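You operate a simulated robot arm through the tools that you are given. There is no shell and no other tool. Be economical: measure what you need, move in short steps, check, and stop when the job is done.

Carry out the task below with a simulated robot arm. There is one attempt and no reset: what you move stays moved.

TASK
Swap the data stick in the purple port for the yellow one.
Fine: port off before you pull and on again after; the old stick goes in the block.

It is judged by the outcome, as a careful person would: the job done as asked, and still so three seconds after it is handed in. It fails if anything else is knocked over, pushed out of place, dropped, spilled or broken.

THE ROBOT
A 7-joint arm with a two-finger parallel gripper, fixed in place. Base frame: the origin is at the foot of the arm, x ahead of it, y to its left, z up. Lengths are in m, angles in rad, forces in N, time in s.
With the tool pointing down near the work surface it reaches from about 0.28 to 0.68 m from the base axis. Its first joint turns from -1.152 to 1.152 rad. Payload 1.57 kg.
Tool frame: the origin (TCP) lies between the finger pads and is the grasp point; the fingertips stand 0.03 m ahead of it; z points along the fingers, y is the line along which they close. The gripper opens to 0.11 m. The fingers are 0.024 m wide and 0.012 m thick; the gripper's body (0.048 by 0.112 m) begins 0.078 m behind the TCP.
Orientation is that of the tool frame in the base frame, as a unit quaternion [x, y, z, w]. With the fingers straight down and closing along the base's y, the tool's x points along the base's -x, its y along +y and its z along -z.

THE INTERFACE
- The arm moves only by the tool send_rows. Its argument "plan" is a list of rows, each an object of numbers (a shift or turn left out is 0, a gripper value left out holds the last): "dx", "dy", "dz": the shift along the base's x, y, z in m; "wx", "wy", "wz": the turn, a rotation vector about the base's x, y, z in rad; "gripper": the finger opening in m, from 0 to 0.11. In form: [{"dx": .., "dy": .., "dz": .., "wx": .., "wy": .., "wz": .., "gripper": ..}, ...]. A call has 1 to 12 rows; each row is the pose to reach, as a shift and turn from the pose commanded when the call began. A row lasts 0.2 s, in which the tool goes at most 0.05 m and 0.15 rad; a call with a longer step from one row to the next is refused whole, and so is a gripper value outside its range. A pose out of reach is approached as far as the arm can. The call stops where the force on the tool passes 90 N (or 10 N more than at its start, if that is more) or the arm is blocked; 0.2 s more then pass. The fingers move at their own pace (about 0.108 m/s each) and stop on an object; they squeeze with about 38 N. The grip force told is the motor's: it shows also when the fingers shut on nothing. Time passes only in rows, and 0.2 s behind the last, so rows that repeat a pose let the fingers close. It gives the time, the measured TCP pose, the force on the tool (base axes), the opening and the grip force at its end, in the units of the frame above (readings bear some noise), and new pictures: "views" is both (left out), scene, wrist or none.
- Cameras (640 x 400 px; columns grow to the right, rows downward): "scene" is fixed at [0.1554, -0.3888, 1.4265]; the picture's right is [0.81, -0.58, 0.00], its down [-0.23, -0.32, -0.92] and it looks along [0.53, 0.75, -0.39] (base axes); focal length 370 px, centre (320, 200). "wrist" rides on the gripper at [-0.036, 0, -0.08] in the tool frame; the picture's right is [0.00, -1.00, 0.00], its down [0.97, 0.00, -0.24] and it looks along [0.24, 0.00, 0.97] (tool axes); focal length 218 px, centre (320, 200).
- locate(camera, pixels): there is no depth. For up to 12 entries [column, row, z] of the newest picture of that camera ("zoom" is the newest enlarged one), the place [x, y] in the base frame at which the ray of that pixel passes the height z, good to about 0.002 m, but the place of the scene camera against the robot may be out by one fixed shift of up to 0.012 m in any direction. No time passes.
- enlarge(camera, box): a new picture of the part [left, top, right, bottom] of that camera's present view, enlarged. No time passes.
- close_job(): hands the job in; it is judged then, once.

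Work in short steps. Measure before you move; look again where a grasp or a placing could have gone wrong, and mend it. You have 80 turns and 120 pictures in all, the two below and enlarged ones among them. Open the gripper and draw the arm clear of the work before you hand the job in, unless the task says otherwise; then end with one line.

The tools are called after "Call:" as a command line: name --argument value ..., lists and objects as JSON in quotes. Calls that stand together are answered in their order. send_rows: Moves the arm, as the interface text tells. Its arguments: {"type":"object","properties":{"plan":{"type":"array","items":{"type":"object","properties":{"dx":{"type":"number"},"dy":{"type":"number"},"dz":{"type":"number"},"wx":{"type":"number"},"wy":{"type":"number"},"wz":{"type":"number"},"gripper":{"type":"number"}}}},"views":{"type":"string","enum":["both","scene","wrist","none"]}},"required":["plan"]} The other tools are called the same way: locate (camera, pixels) gives the place at which the rays of pixels pass given heights; enlarge (camera, box) takes an enlarged picture of a part of a camera's view; close_job () hands the job in.

At the start:

```text
time: 0.0
ee_pos: [0.359, 0.0424, 1.272]
tool_rot: [0.0, 1.0, 0.0, 0.0]
ft_force: [-0.5, 0.0, -0.1]
gripper_width: 0.1102
grasp_force: 0.0
```

scene: 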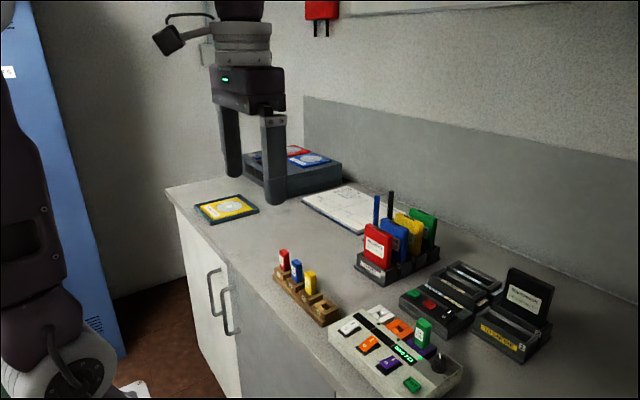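
wrist: 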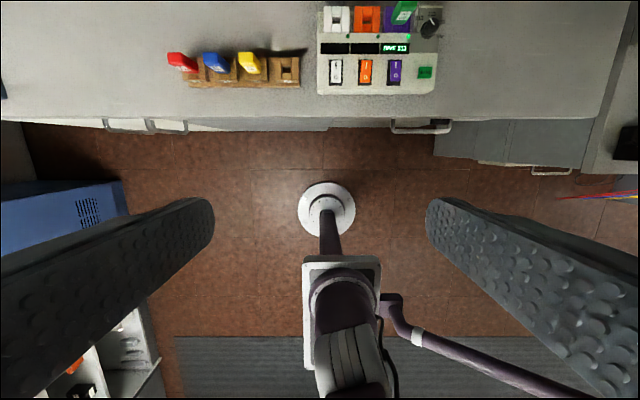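

I begin by enlarging the port box and the stick block to understand them.

Call:
enlarge --camera "scene" --box '[320, 290, 480, 400]'

Call:
enlarge --camera "wrist" --box '[300, 0, 460, 100]'

Call:
enlarge --camera "scene" --box '[260, 235, 360, 335]'

```text
3.64 times, centred on (400, 345) of scene
```

zoom: 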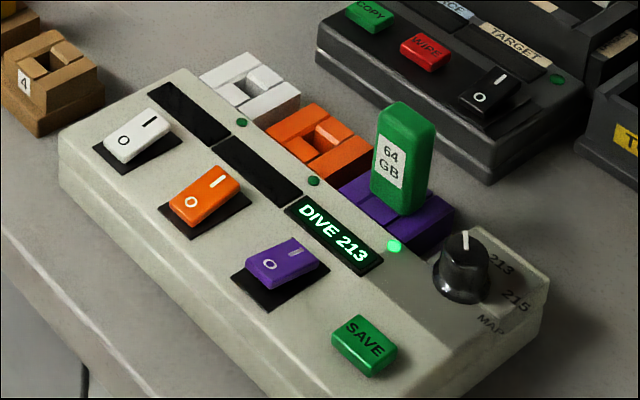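

```text
4.00 times, centred on (380, 50) of wrist
```

zoom: 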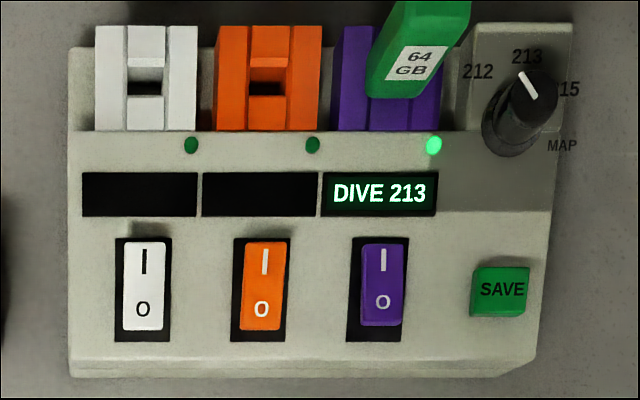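

```text
4.00 times, centred on (310, 285) of scene
```

zoom: 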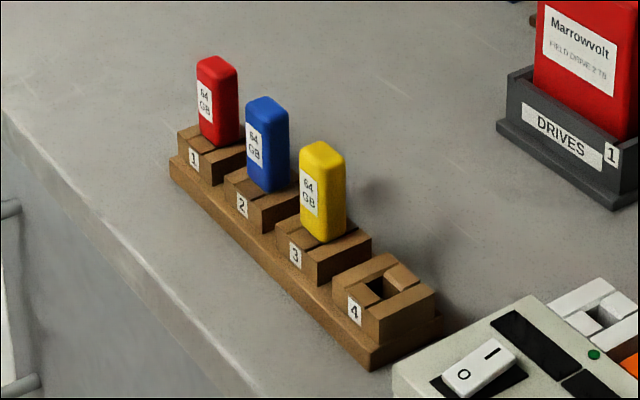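

I'll get rough positions from the wrist picture at plausible heights.

Call:
locate --camera "wrist" --pixels '[[395, 62, 0.95], [395, 78, 0.95], [403, 12, 0.99], [392, 20, 0.96], [284, 70, 0.95], [250, 63, 0.98], [320, 93, 0.916], [433, 93, 0.916]]'

Call:
locate --camera "scene" --pixels '[[390, 362, 0.95], [423, 325, 0.99], [310, 275, 0.98], [325, 308, 0.95]]'

```text
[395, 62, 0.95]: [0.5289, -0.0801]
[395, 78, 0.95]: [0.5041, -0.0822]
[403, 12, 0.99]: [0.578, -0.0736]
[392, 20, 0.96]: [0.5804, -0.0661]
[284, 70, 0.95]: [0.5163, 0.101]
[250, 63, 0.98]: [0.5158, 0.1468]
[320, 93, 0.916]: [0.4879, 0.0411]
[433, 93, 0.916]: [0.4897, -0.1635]
```

```text
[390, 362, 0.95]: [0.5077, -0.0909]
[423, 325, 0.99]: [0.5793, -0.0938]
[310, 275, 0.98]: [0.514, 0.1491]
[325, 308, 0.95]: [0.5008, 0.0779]
```

Moving above the console for a better view.

Call:
send_rows --plan '[{"dx": 0.04, "dy": -0.02}, {"dx": 0.08, "dy": -0.04}, {"dx": 0.12, "dy": -0.06}, {"dx": 0.16, "dy": -0.08, "dz": -0.02}, {"dx": 0.19, "dy": -0.11, "dz": -0.04}, {"dx": 0.19, "dy": -0.12, "dz": -0.07}, {"dx": 0.19, "dy": -0.12, "dz": -0.07}]'

```text
time: 1.6
ee_pos: [0.5503, -0.0774, 1.2008]
tool_rot: [0.001, 1.0, 0.0, 0.0]
ft_force: [1.0, -0.1, -0.5]
gripper_width: 0.1099
grasp_force: 0.0
```

scene: 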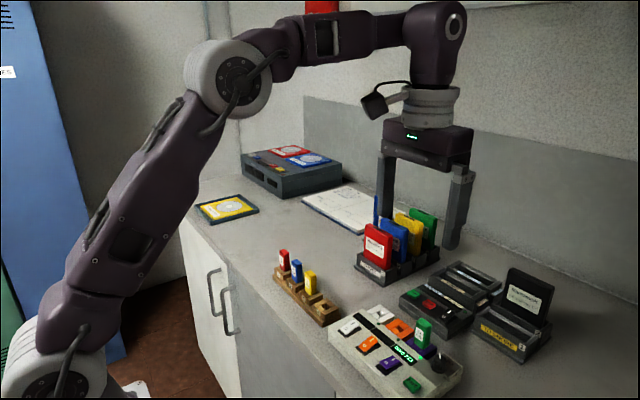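
wrist: 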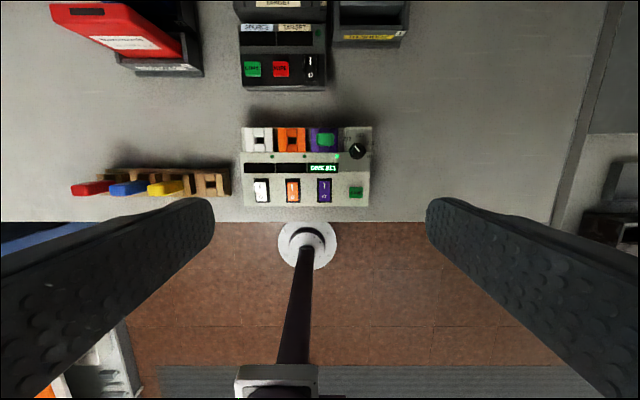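

Call:
enlarge --camera "wrist" --box '[232, 115, 392, 215]'

Call:
locate --camera "wrist" --pixels '[[326, 139, 0.99], [326, 139, 1.0], [324, 190, 0.95], [324, 183, 0.95], [324, 197, 0.95], [369, 206, 0.94], [242, 206, 0.94], [371, 127, 0.95], [210, 184, 0.94], [165, 188, 0.99]]'

```text
4.00 times, centred on (312, 165) of wrist
```

zoom: 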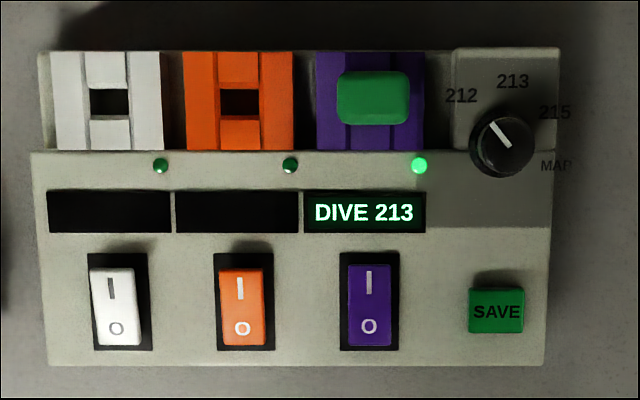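

```text
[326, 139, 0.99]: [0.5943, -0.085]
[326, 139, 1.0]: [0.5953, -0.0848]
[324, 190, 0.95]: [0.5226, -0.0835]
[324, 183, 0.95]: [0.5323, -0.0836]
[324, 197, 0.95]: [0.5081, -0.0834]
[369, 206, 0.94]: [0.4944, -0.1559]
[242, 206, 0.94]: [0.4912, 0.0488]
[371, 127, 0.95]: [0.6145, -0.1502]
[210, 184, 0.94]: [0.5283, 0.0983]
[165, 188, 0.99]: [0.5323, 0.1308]
```

Rocker top triangulates to z≈0.94 (O end near x 0.507, y −0.083). I close the fingers and descend above it for a nearer look.

Call:
send_rows --plan '[{"dx": -0.01, "dz": -0.04, "gripper": 0.0}, {"dx": -0.025, "dz": -0.08, "dy": -0.003}, {"dx": -0.04, "dz": -0.12, "dy": -0.006}, {"dx": -0.045, "dz": -0.15, "dy": -0.006}, {"dx": -0.045, "dz": -0.17, "dy": -0.006}, {"dx": -0.045, "dz": -0.17, "dy": -0.006}]'

Call:
enlarge --camera "scene" --box '[320, 290, 480, 400]'

```text
time: 3.0
ee_pos: [0.5037, -0.0834, 1.0294]
tool_rot: [-0.001, 1.0, 0.0, 0.0]
ft_force: [-0.6, 0.1, -0.1]
gripper_width: 0.0
grasp_force: 21.4
```

scene: 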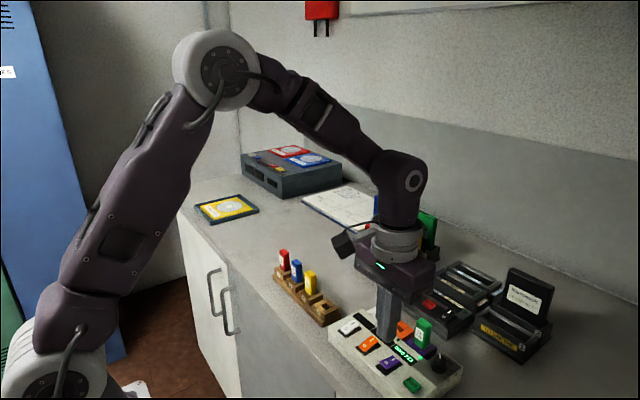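
wrist: 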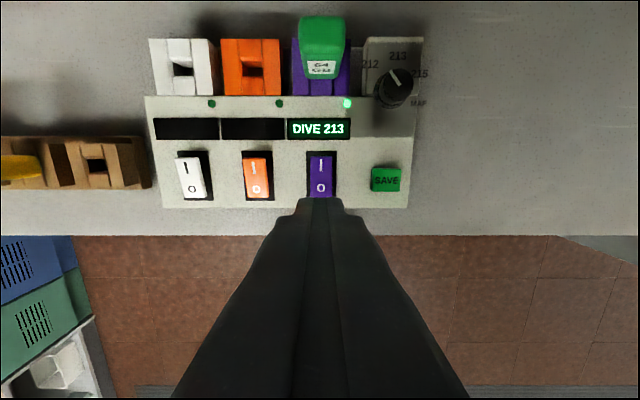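

```text
3.64 times, centred on (400, 345) of scene
```

zoom: 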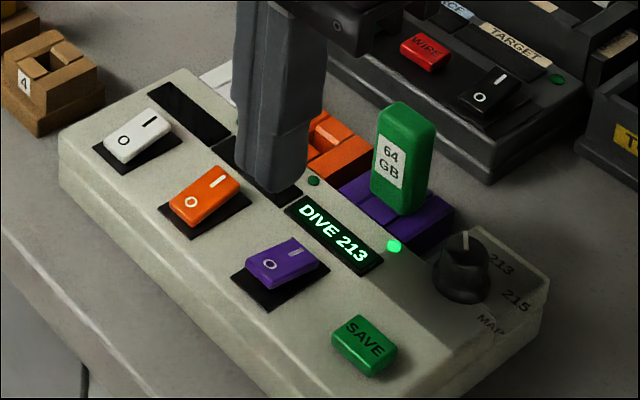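

Call:
enlarge --camera "wrist" --box '[240, 10, 440, 215]'

Call:
locate --camera "wrist" --pixels '[[321, 176, 0.94], [321, 176, 0.945], [321, 189, 0.945], [321, 197, 0.945], [321, 155, 0.94], [322, 28, 1.0], [322, 28, 1.01], [322, 28, 0.99], [97, 165, 0.96], [97, 165, 0.95], [183, 70, 0.96]]'

```text
1.95 times, centred on (340, 112) of wrist
```

zoom: 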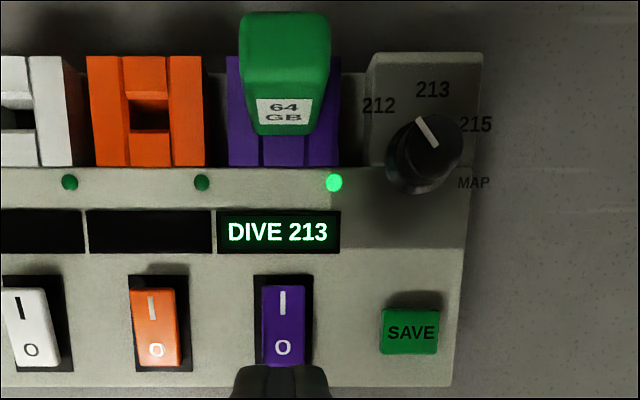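

```text
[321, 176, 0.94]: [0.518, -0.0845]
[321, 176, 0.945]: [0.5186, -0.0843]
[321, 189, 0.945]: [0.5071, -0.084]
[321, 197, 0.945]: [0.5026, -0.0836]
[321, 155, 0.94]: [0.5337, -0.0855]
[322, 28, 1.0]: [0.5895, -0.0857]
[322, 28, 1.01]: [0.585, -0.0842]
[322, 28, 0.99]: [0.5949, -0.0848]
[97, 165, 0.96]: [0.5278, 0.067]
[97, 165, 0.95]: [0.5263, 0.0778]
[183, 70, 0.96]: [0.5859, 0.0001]
```

Descend onto the O end (x≈0.502) carefully.

Call:
send_rows --plan '[{"dx": -0.002, "dy": -0.001, "dz": -0.03}, {"dx": -0.002, "dy": -0.001, "dz": -0.05}, {"dx": -0.002, "dy": -0.001, "dz": -0.054}, {"dx": -0.002, "dy": -0.001, "dz": -0.058}, {"dx": -0.002, "dy": -0.001, "dz": -0.058}]'

Call:
enlarge --camera "scene" --box '[320, 290, 480, 400]'

```text
time: 4.2
ee_pos: [0.5018, -0.0855, 0.9751]
tool_rot: [0.001, 1.0, 0.0, 0.001]
ft_force: [-19.0, 2.7, 49.8]
gripper_width: 0.0
grasp_force: 21.4
```

scene: 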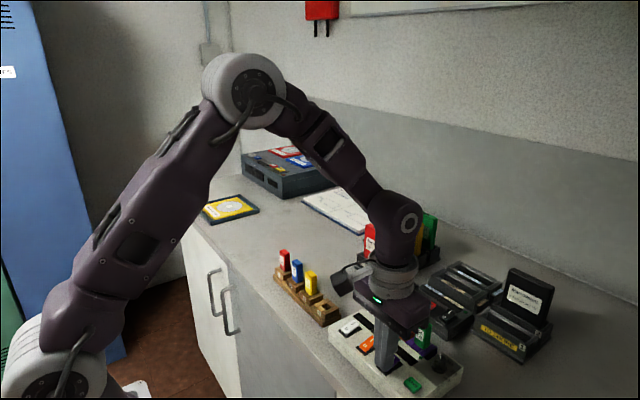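
wrist: 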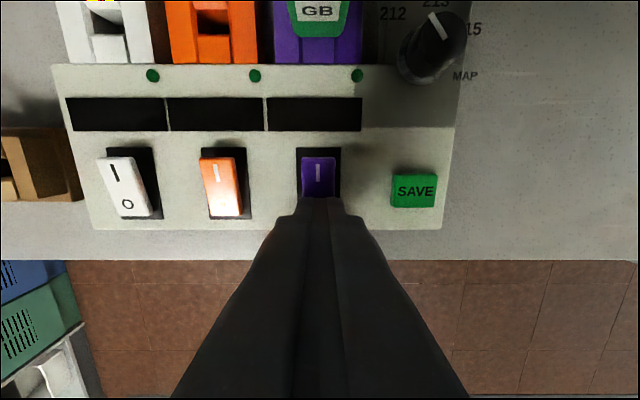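

```text
3.64 times, centred on (400, 345) of scene
```

zoom: 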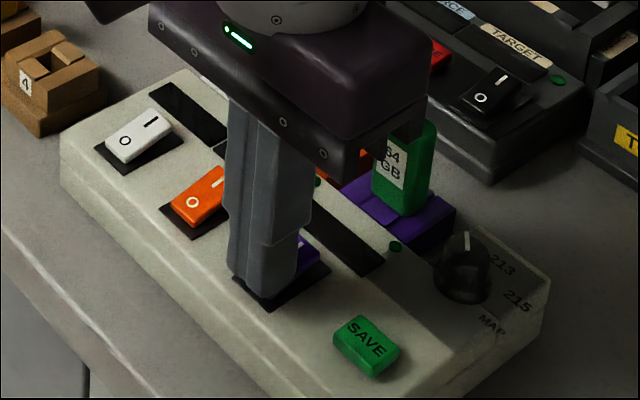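

Display and LED are off. Now raise and position above the green stick, opening the fingers, to look.

Call:
send_rows --plan '[{"dz": 0.04}, {"dz": 0.08}, {"dx": 0.03, "dz": 0.1, "gripper": 0.05}, {"dx": 0.06, "dz": 0.1}, {"dx": 0.09, "dz": 0.1}, {"dx": 0.09, "dz": 0.1}]'

Call:
enlarge --camera "wrist" --box '[240, 100, 440, 225]'

Call:
enlarge --camera "scene" --box '[320, 290, 480, 400]'

```text
time: 5.6
ee_pos: [0.5926, -0.0847, 1.0733]
tool_rot: [-0.001, 1.0, -0.001, 0.001]
ft_force: [-0.3, 0.0, 0.2]
gripper_width: 0.0503
grasp_force: 0.0
```

scene: 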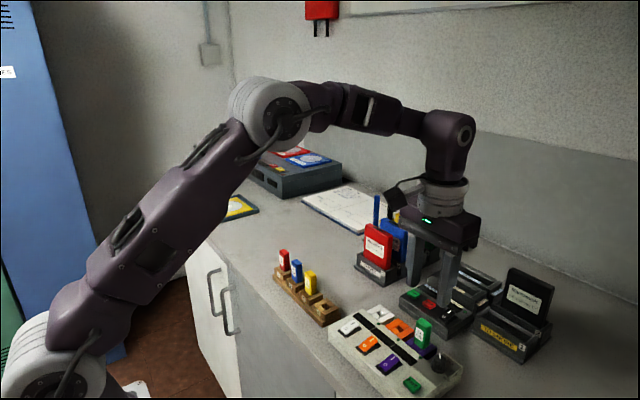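
wrist: 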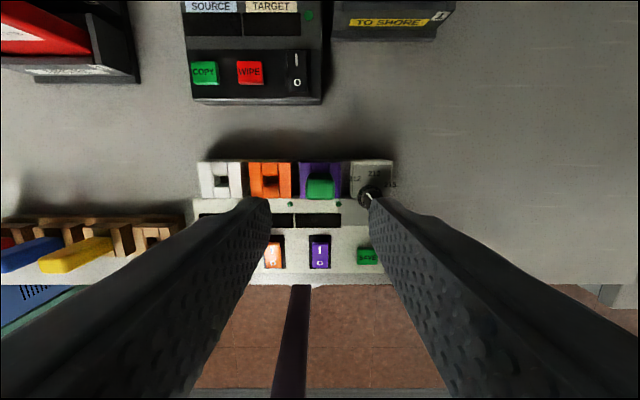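

```text
3.20 times, centred on (340, 162) of wrist
```

zoom: 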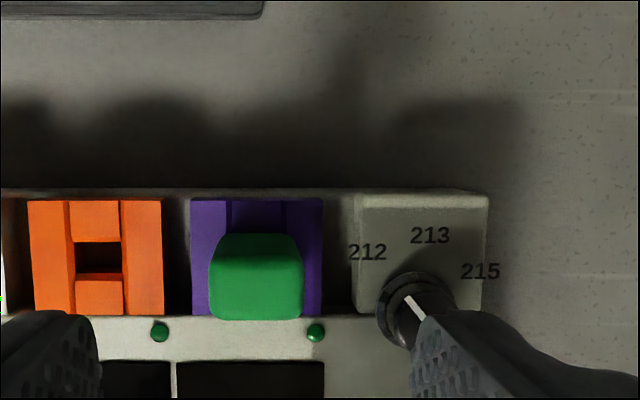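

```text
3.64 times, centred on (400, 345) of scene
```

zoom: 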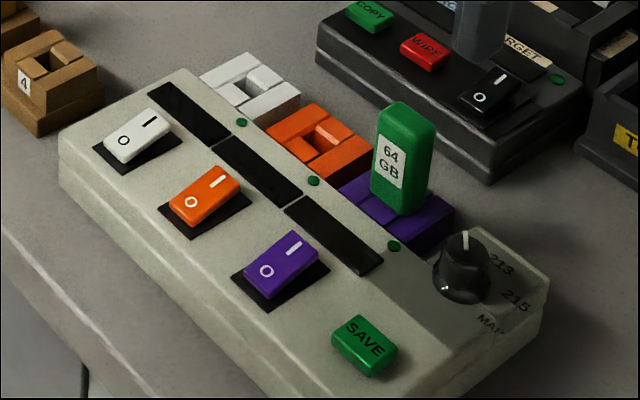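

Call:
enlarge --camera "wrist" --box '[295, 155, 359, 205]'

Call:
locate --camera "wrist" --pixels '[[320, 195, 0.99], [320, 195, 1.0], [320, 180, 0.99], [320, 200, 0.99], [307, 190, 0.99], [333, 190, 0.99], [269, 175, 0.955], [300, 165, 0.955], [340, 165, 0.955], [363, 195, 0.97]]'

```text
8.00 times, centred on (327, 180) of wrist
```

zoom: 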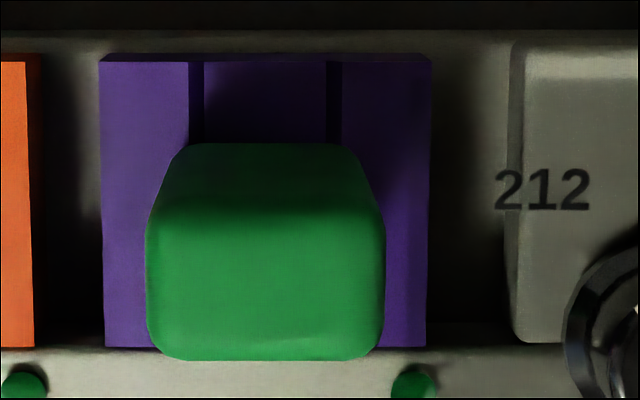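

```text
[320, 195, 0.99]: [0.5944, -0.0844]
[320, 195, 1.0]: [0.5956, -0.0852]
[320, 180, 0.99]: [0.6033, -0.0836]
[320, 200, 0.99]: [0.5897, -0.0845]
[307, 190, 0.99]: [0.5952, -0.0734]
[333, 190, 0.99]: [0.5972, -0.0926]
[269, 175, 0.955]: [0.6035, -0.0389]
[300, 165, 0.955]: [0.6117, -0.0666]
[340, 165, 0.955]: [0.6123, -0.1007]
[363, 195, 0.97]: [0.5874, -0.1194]
```

Stick centre ≈ (0.596, −0.0845), width ≈0.023; knob edge near y −0.12, so I use a 0.034 opening. First go partway to check.

Call:
send_rows --plan '[{"dx": 0.004, "gripper": 0.034}, {"dx": 0.004, "dz": -0.03}, {"dx": 0.004, "dz": -0.042}, {"dx": 0.004, "dz": -0.042}]' --views "wrist"

Call:
enlarge --camera "scene" --box '[360, 260, 480, 380]'

```text
time: 6.6
ee_pos: [0.5961, -0.0846, 1.0299]
tool_rot: [0.0, 1.0, 0.0, -0.001]
ft_force: [-0.3, 0.1, -0.7]
gripper_width: 0.0341
grasp_force: 0.0
```

wrist: 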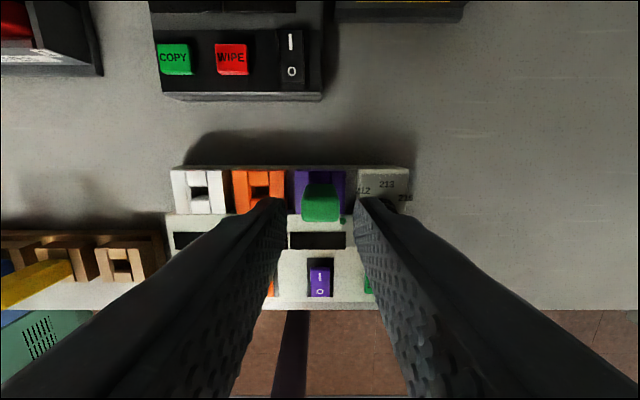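

```text
3.33 times, centred on (420, 320) of scene
```

zoom: 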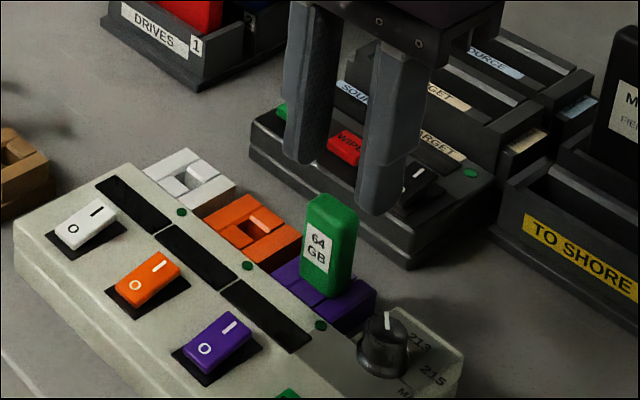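

Stick is centred between fingertips (cols 285–358, stick 302–341). Descend to tip height ≈0.962.

Call:
send_rows --plan '[{"dz": -0.015}, {"dz": -0.028}, {"dz": -0.038}, {"dz": -0.038}]' --views "wrist"

Call:
enlarge --camera "scene" --box '[360, 260, 480, 380]'

```text
time: 7.6
ee_pos: [0.5973, -0.0849, 0.9936]
tool_rot: [-0.001, 1.0, 0.0, 0.001]
ft_force: [-0.4, 1.0, -0.4]
gripper_width: 0.034
grasp_force: 0.0
```

wrist: 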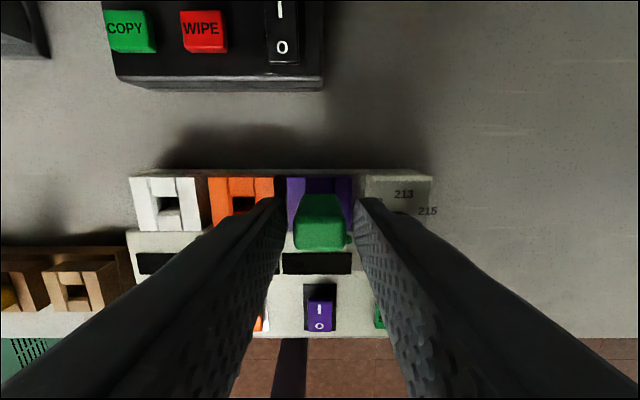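

```text
3.33 times, centred on (420, 320) of scene
```

zoom: 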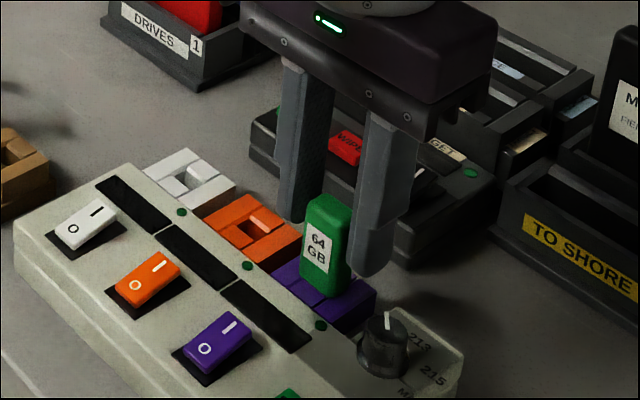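

Aligned. Lower 6 mm more and close.

Call:
send_rows --plan '[{"dz": -0.006}, {"dz": -0.006, "gripper": 0.015}, {"dz": -0.006, "gripper": 0.01}, {"dz": -0.006, "gripper": 0.0}, {"dz": -0.006}]' --views "wrist"

Call:
enlarge --camera "scene" --box '[360, 260, 480, 380]'

```text
time: 8.8
ee_pos: [0.5968, -0.0846, 0.9861]
tool_rot: [0.001, 1.0, 0.0, 0.0]
ft_force: [0.2, -0.5, 2.3]
gripper_width: 0.0226
grasp_force: 35.5
```

wrist: 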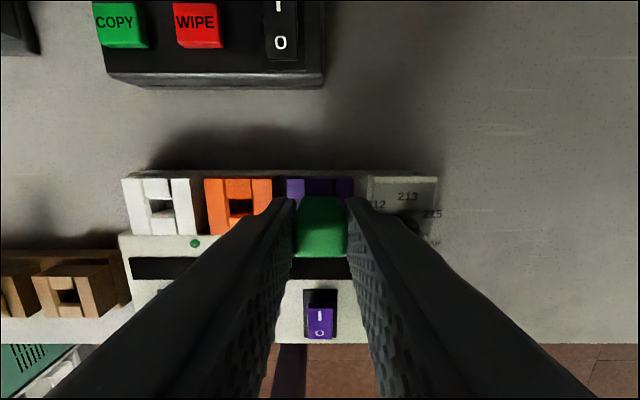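

```text
3.33 times, centred on (420, 320) of scene
```

zoom: 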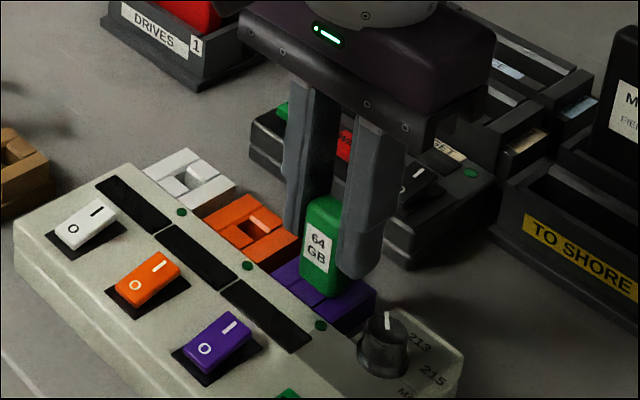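

Grip holds (0.0226 m, 35 N). Pull straight up.

Call:
send_rows --plan '[{"dz": 0.01}, {"dz": 0.02}, {"dz": 0.03}, {"dz": 0.05}, {"dz": 0.08}, {"dz": 0.08}]'

Call:
enlarge --camera "scene" --box '[340, 240, 480, 380]'

```text
time: 10.2
ee_pos: [0.5966, -0.0855, 1.069]
tool_rot: [-0.001, 1.0, 0.0, 0.001]
ft_force: [0.0, -0.5, -0.2]
gripper_width: 0.0226
grasp_force: 35.8
```

scene: 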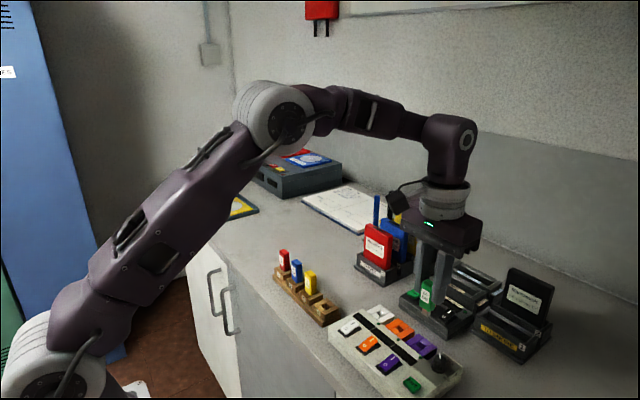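
wrist: 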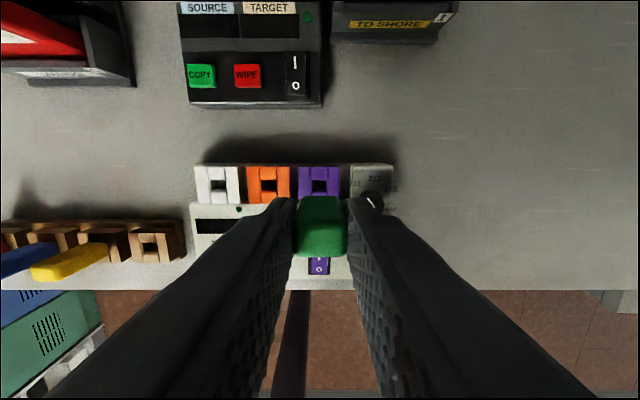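

```text
2.86 times, centred on (410, 310) of scene
```

zoom: 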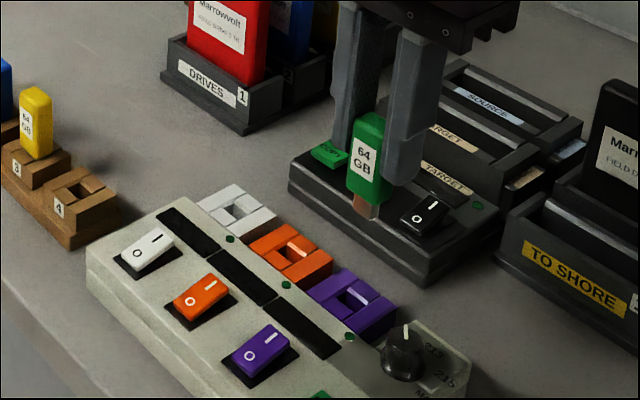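

Stick is out with its connector hanging below. Measure the purple slot and block slot 4 in the wrist view.

Call:
enlarge --camera "wrist" --box '[120, 210, 200, 260]'

Call:
enlarge --camera "wrist" --box '[280, 155, 360, 205]'

```text
8.00 times, centred on (160, 235) of wrist
```

zoom: 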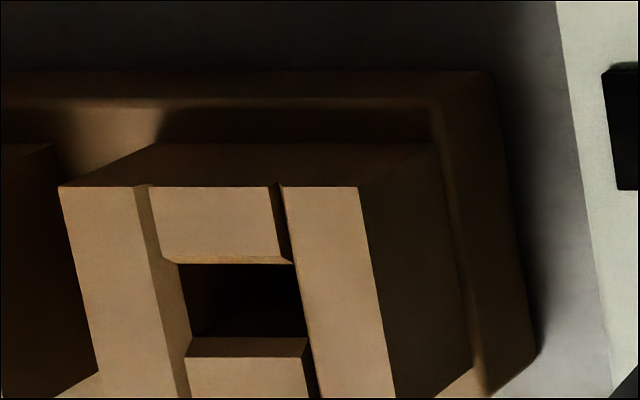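

```text
8.00 times, centred on (320, 180) of wrist
```

zoom: 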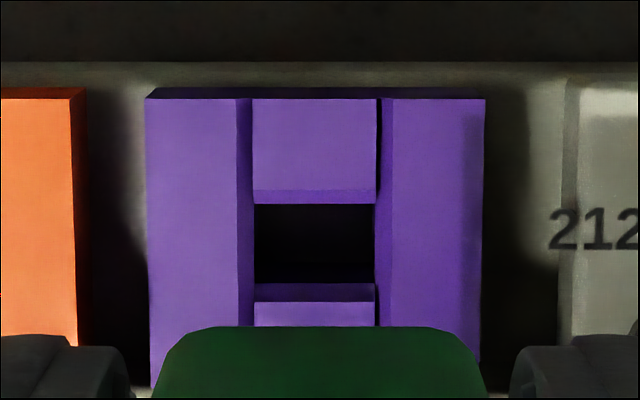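

Call:
locate --camera "zoom" --pixels '[[147, 98, 0.955], [485, 98, 0.955], [254, 203, 0.955], [375, 203, 0.955], [147, 98, 0.945], [485, 98, 0.945], [254, 203, 0.945], [375, 203, 0.945], [254, 283, 0.945], [375, 283, 0.945], [314, 243, 0.94]]'

Call:
locate --camera "wrist" --pixels '[[127.5, 233.4, 0.955], [165, 233.4, 0.955], [142.2, 242.9, 0.955], [156.6, 242.9, 0.955], [127.5, 233.4, 0.945], [165, 233.4, 0.945], [142.2, 242.9, 0.945], [156.6, 242.9, 0.945], [143.7, 252.5, 0.945], [158.5, 252.5, 0.945]]'

Call:
enlarge --camera "scene" --box '[290, 270, 354, 334]'

Call:
enlarge --camera "scene" --box '[390, 320, 454, 384]'

```text
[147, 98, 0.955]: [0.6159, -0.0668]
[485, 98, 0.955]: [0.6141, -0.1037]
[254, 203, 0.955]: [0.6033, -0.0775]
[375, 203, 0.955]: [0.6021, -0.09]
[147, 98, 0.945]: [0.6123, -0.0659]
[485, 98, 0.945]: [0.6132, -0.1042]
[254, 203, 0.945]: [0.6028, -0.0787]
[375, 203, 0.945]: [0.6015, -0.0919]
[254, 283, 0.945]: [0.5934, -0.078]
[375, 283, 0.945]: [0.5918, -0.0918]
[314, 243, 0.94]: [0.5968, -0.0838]
```

```text
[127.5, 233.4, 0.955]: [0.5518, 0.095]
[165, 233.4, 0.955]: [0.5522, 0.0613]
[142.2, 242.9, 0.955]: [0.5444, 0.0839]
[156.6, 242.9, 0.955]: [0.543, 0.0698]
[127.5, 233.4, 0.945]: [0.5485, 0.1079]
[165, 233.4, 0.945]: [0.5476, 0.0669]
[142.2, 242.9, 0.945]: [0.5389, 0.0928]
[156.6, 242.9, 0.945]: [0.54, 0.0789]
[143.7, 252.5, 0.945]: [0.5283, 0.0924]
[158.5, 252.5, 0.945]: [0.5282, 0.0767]
```

```text
6.25 times, centred on (322, 302) of scene
```

zoom: 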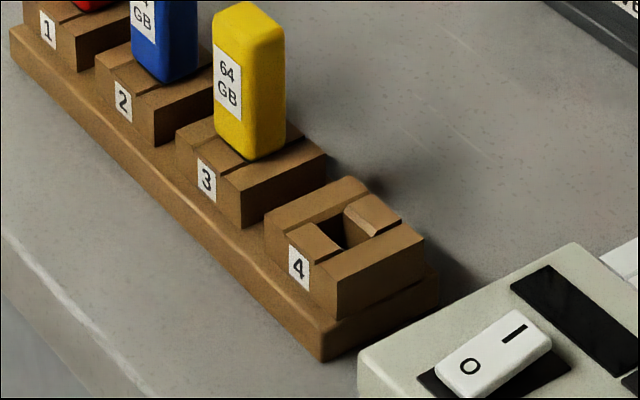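

```text
6.25 times, centred on (422, 352) of scene
```

zoom: 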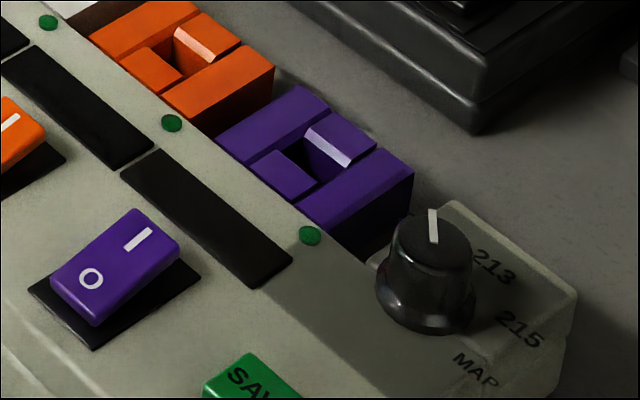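

Move above slot 4 (≈0.536, 0.08) at the same height for a like-for-like view.

Call:
send_rows --plan '[{"dx": -0.015, "dy": 0.04}, {"dx": -0.03, "dy": 0.08}, {"dx": -0.045, "dy": 0.12}, {"dx": -0.06, "dy": 0.16}, {"dx": -0.06, "dy": 0.165}, {"dx": -0.06, "dy": 0.165}]'

Call:
enlarge --camera "wrist" --box '[280, 155, 360, 205]'

Call:
enlarge --camera "scene" --box '[260, 220, 372, 332]'

```text
time: 11.6
ee_pos: [0.5363, 0.0802, 1.0664]
tool_rot: [0.0, 1.0, 0.001, -0.001]
ft_force: [-0.5, 0.3, 0.0]
gripper_width: 0.0226
grasp_force: 35.3
```

scene: 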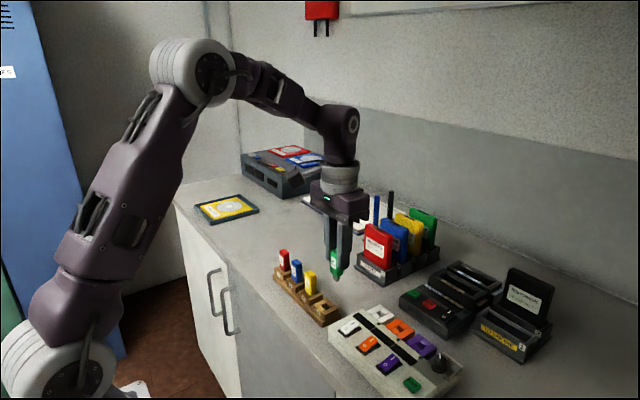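
wrist: 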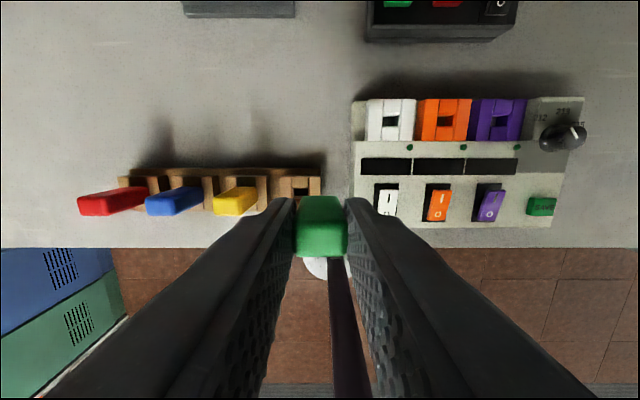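

```text
8.00 times, centred on (320, 180) of wrist
```

zoom: 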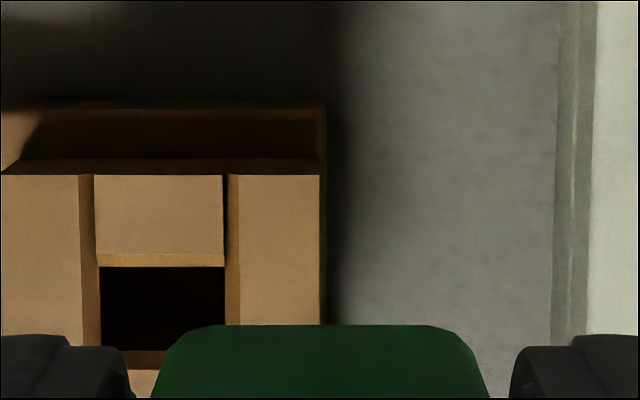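

```text
3.57 times, centred on (316, 276) of scene
```

zoom: 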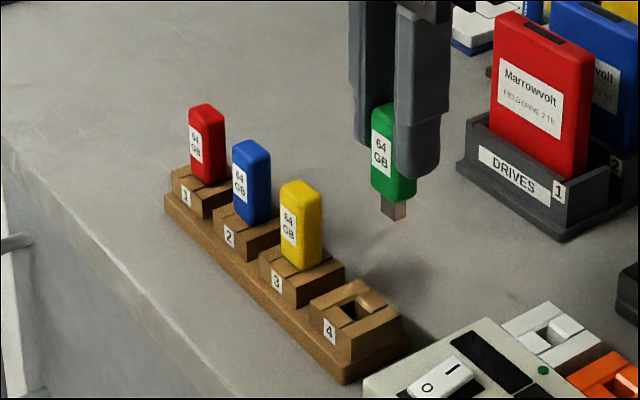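

Triangulating against the purple port: slot 4 centre ≈ (0.528, 0.100), about 4 mm lower than the port. Move above and look.

Call:
send_rows --plan '[{"dx": -0.008, "dy": 0.0198}, {"dx": -0.008, "dy": 0.0198, "dz": -0.015}, {"dx": -0.008, "dy": 0.0198, "dz": -0.02}, {"dx": -0.008, "dy": 0.0198, "dz": -0.02}]' --views "wrist"

Call:
enlarge --camera "wrist" --box '[280, 155, 360, 205]'

Call:
enlarge --camera "scene" --box '[280, 240, 360, 330]'

```text
time: 12.6
ee_pos: [0.5291, 0.0993, 1.0468]
tool_rot: [0.0, 1.0, 0.0, 0.001]
ft_force: [-2.2, -0.1, -0.5]
gripper_width: 0.0226
grasp_force: 35.1
```

wrist: 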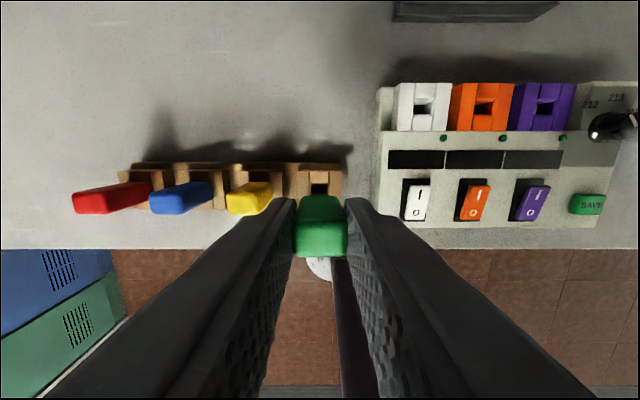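

```text
8.00 times, centred on (320, 180) of wrist
```

zoom: 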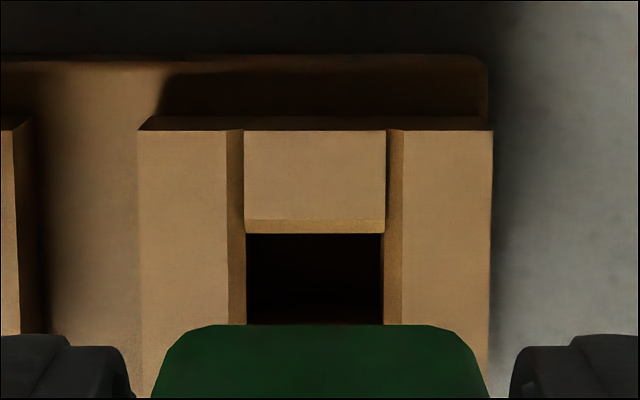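

```text
4.44 times, centred on (320, 285) of scene
```

zoom: 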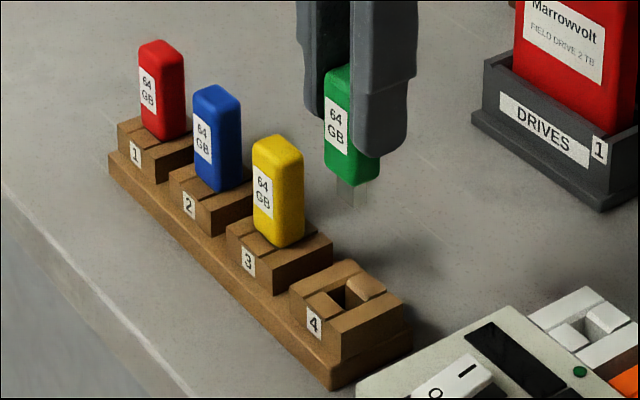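

Aligned within ~0.6 mm. Descend slowly to just before seating and look.

Call:
send_rows --plan '[{"dx": -0.0004, "dz": -0.02}, {"dx": -0.0004, "dz": -0.035}, {"dx": -0.0004, "dz": -0.042}, {"dx": -0.0004, "dz": -0.048}, {"dx": -0.0004, "dz": -0.052}, {"dx": -0.0004, "dz": -0.052}]' --views "wrist"

Call:
enlarge --camera "scene" --box '[280, 240, 360, 330]'

```text
time: 14.0
ee_pos: [0.5274, 0.1006, 0.9952]
tool_rot: [0.0, 1.0, 0.0, 0.001]
ft_force: [-0.7, 0.2, -0.2]
gripper_width: 0.0227
grasp_force: 35.5
```

wrist: 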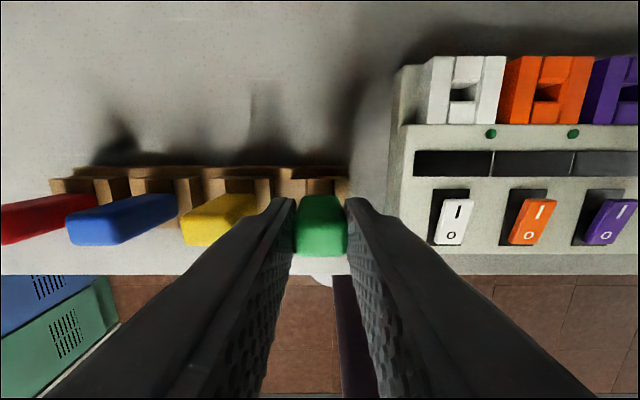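

```text
4.44 times, centred on (320, 285) of scene
```

zoom: 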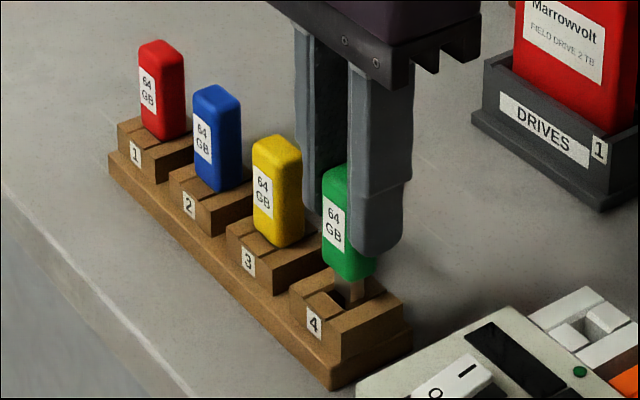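

Column offset to yellow matches the slot spacing (~70 zoom px); about 11 mm left to go. Insert slowly.

Call:
send_rows --plan '[{"dz": -0.002}, {"dz": -0.004}, {"dz": -0.006}, {"dz": -0.008}, {"dz": -0.01}, {"dz": -0.012}, {"dz": -0.012}]' --views "wrist"

Call:
enlarge --camera "scene" --box '[280, 240, 360, 330]'

```text
time: 15.6
ee_pos: [0.5267, 0.0997, 0.9825]
tool_rot: [0.0, 1.0, 0.0, 0.001]
ft_force: [-2.4, -0.6, 0.2]
gripper_width: 0.0228
grasp_force: 34.9
```

wrist: 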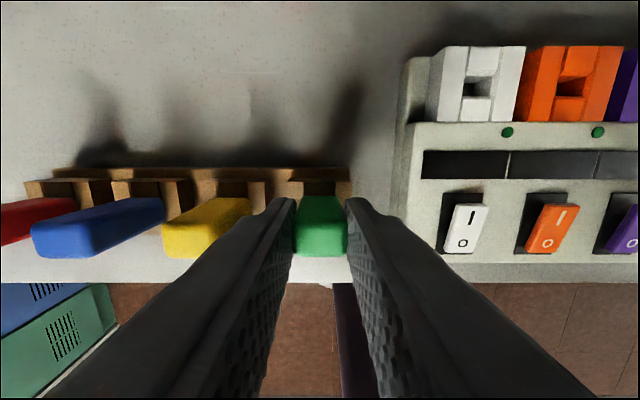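

```text
4.44 times, centred on (320, 285) of scene
```

zoom: 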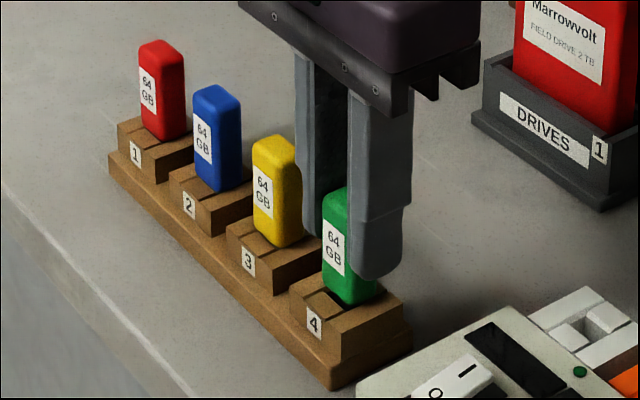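

Nearly seated, no contact force yet; continue in 1 mm steps.

Call:
send_rows --plan '[{"dz": -0.001}, {"dz": -0.002}, {"dz": -0.003}, {"dz": -0.003}]' --views "none"

Call:
enlarge --camera "scene" --box '[280, 240, 360, 330]'

```text
time: 16.6
ee_pos: [0.5288, 0.0995, 0.9805]
tool_rot: [0.0, 1.0, 0.0, 0.001]
ft_force: [-9.0, -1.4, 28.6]
gripper_width: 0.0227
grasp_force: 35.2
```

```text
4.44 times, centred on (320, 285) of scene
```

zoom: 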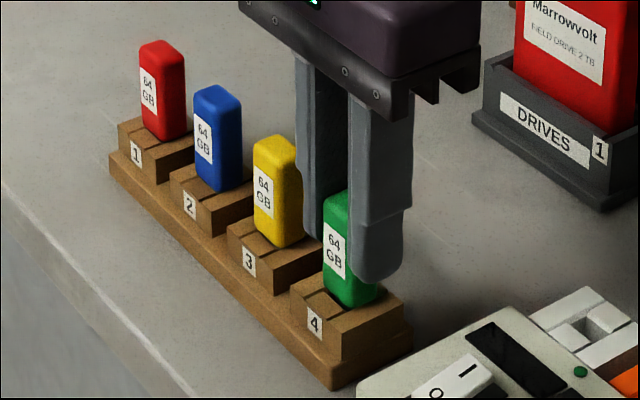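

Seated with 29 N. Relax the push, open modestly, and rise.

Call:
send_rows --plan '[{"dz": 0.002}, {"dz": 0.002, "gripper": 0.034}, {"dz": 0.002}, {"dz": 0.03}, {"dz": 0.07}, {"dz": 0.09}, {"dz": 0.09}]'

Call:
enlarge --camera "scene" --box '[280, 240, 360, 330]'

Call:
enlarge --camera "wrist" --box '[200, 150, 360, 250]'

```text
time: 18.2
ee_pos: [0.5283, 0.1005, 1.0715]
tool_rot: [0.001, 1.0, 0.0, 0.0]
ft_force: [-0.1, -0.2, 0.2]
gripper_width: 0.0341
grasp_force: 0.1
```

scene: 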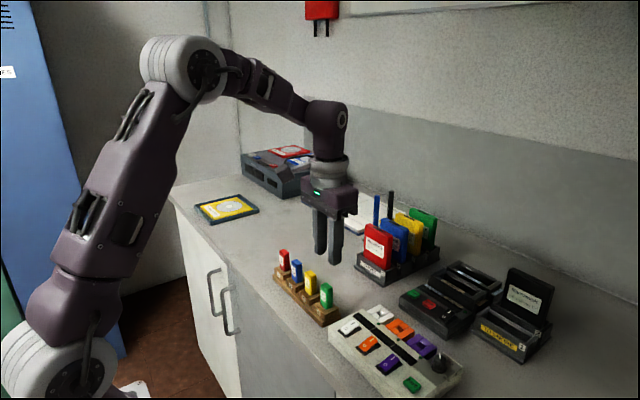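
wrist: 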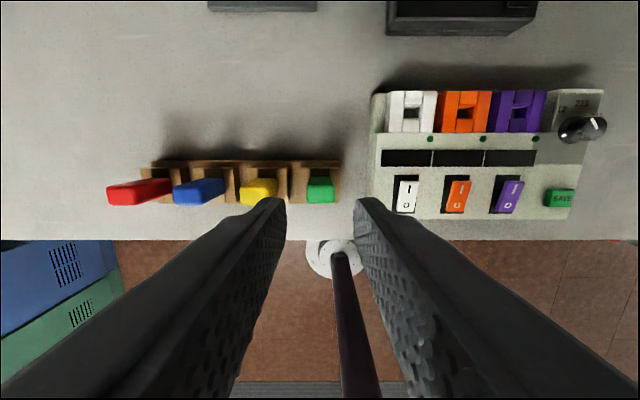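

```text
4.44 times, centred on (320, 285) of scene
```

zoom: 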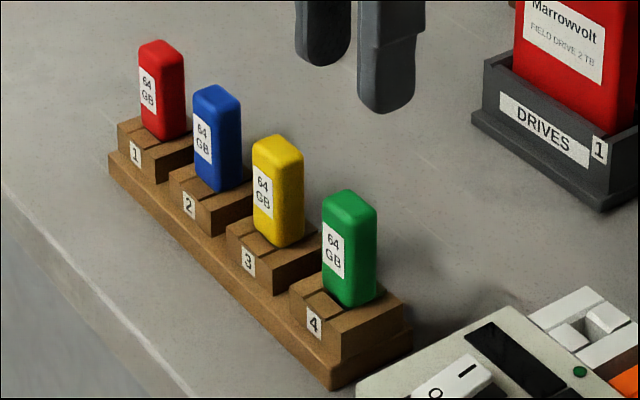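

```text
4.00 times, centred on (280, 200) of wrist
```

zoom: 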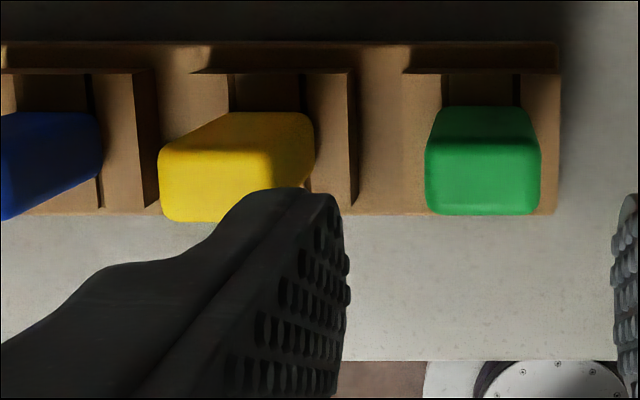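

Green is seated. Move over yellow (+0.051 in y) and check alignment.

Call:
send_rows --plan '[{"dy": 0.03}, {"dy": 0.051}, {"dy": 0.051, "dz": -0.02}, {"dy": 0.051, "dz": -0.035}, {"dy": 0.051, "dz": -0.035}]' --views "wrist"

Call:
enlarge --camera "wrist" --box '[240, 150, 400, 250]'

```text
time: 19.4
ee_pos: [0.5284, 0.1516, 1.0343]
tool_rot: [0.0, 1.0, 0.0, 0.0]
ft_force: [0.3, -0.3, 0.4]
gripper_width: 0.034
grasp_force: 0.0
```

wrist: 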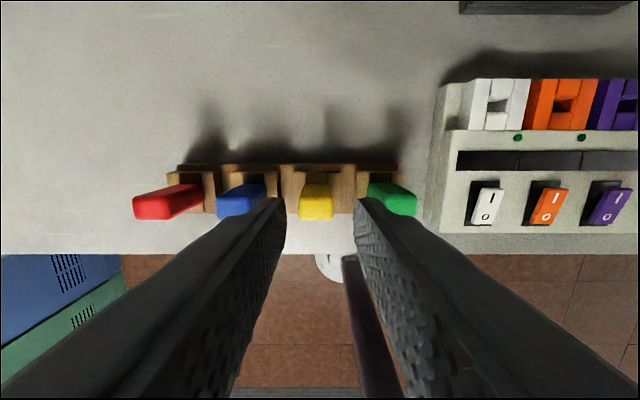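

```text
4.00 times, centred on (320, 200) of wrist
```

zoom: 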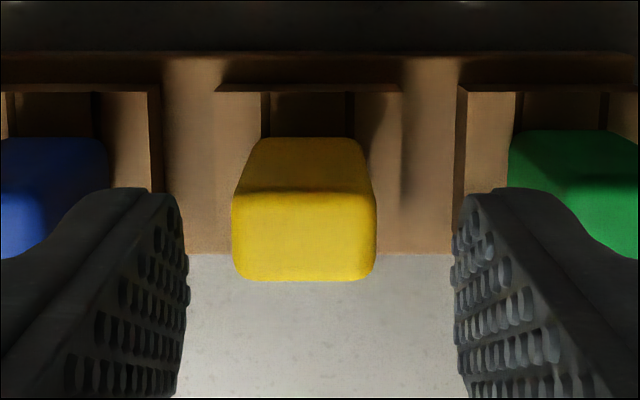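

Yellow is 4 px left of centre (→ y ≈0.154) and ~1 mm nearer. Adjust, descend to grasp height.

Call:
send_rows --plan '[{"dx": -0.001, "dy": 0.0027}, {"dx": -0.001, "dy": 0.0027, "dz": -0.02}, {"dx": -0.001, "dy": 0.0027, "dz": -0.04}, {"dx": -0.001, "dy": 0.0027, "dz": -0.052}, {"dx": -0.001, "dy": 0.0027, "dz": -0.052}]' --views "wrist"

Call:
enlarge --camera "wrist" --box '[240, 170, 400, 270]'

Call:
enlarge --camera "scene" --box '[280, 240, 360, 330]'

```text
time: 20.6
ee_pos: [0.5271, 0.155, 0.9829]
tool_rot: [-0.001, 1.0, -0.001, 0.0]
ft_force: [0.4, -1.1, -0.4]
gripper_width: 0.034
grasp_force: 0.0
```

wrist: 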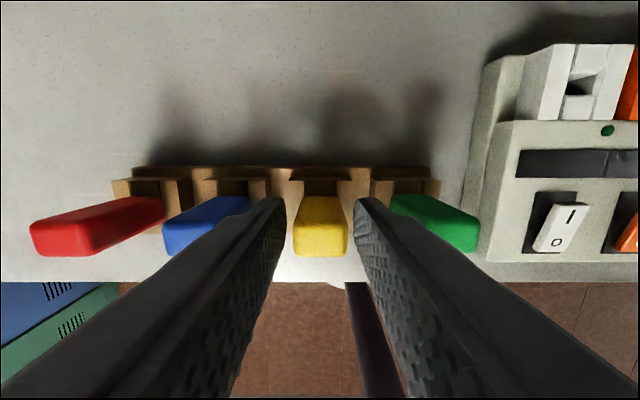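

```text
4.00 times, centred on (320, 220) of wrist
```

zoom: 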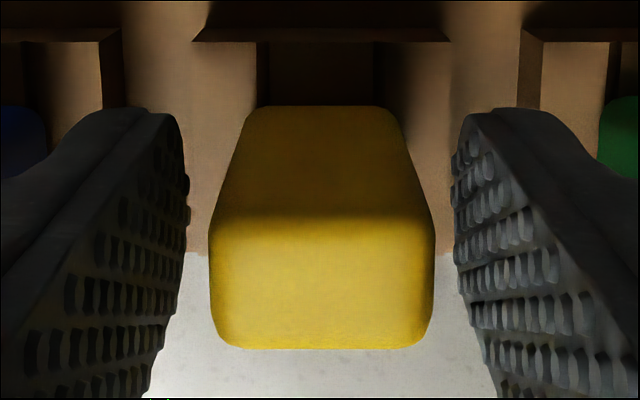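

```text
4.44 times, centred on (320, 285) of scene
```

zoom: 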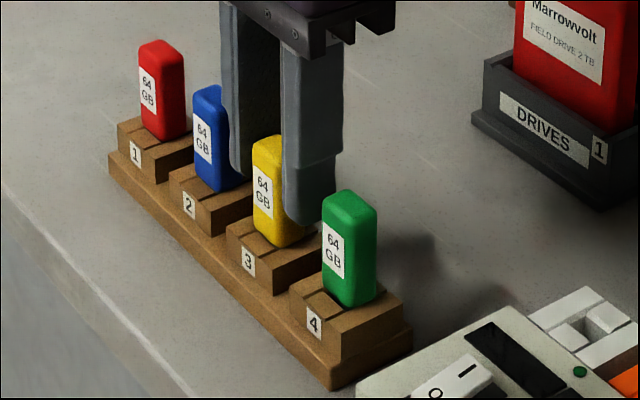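

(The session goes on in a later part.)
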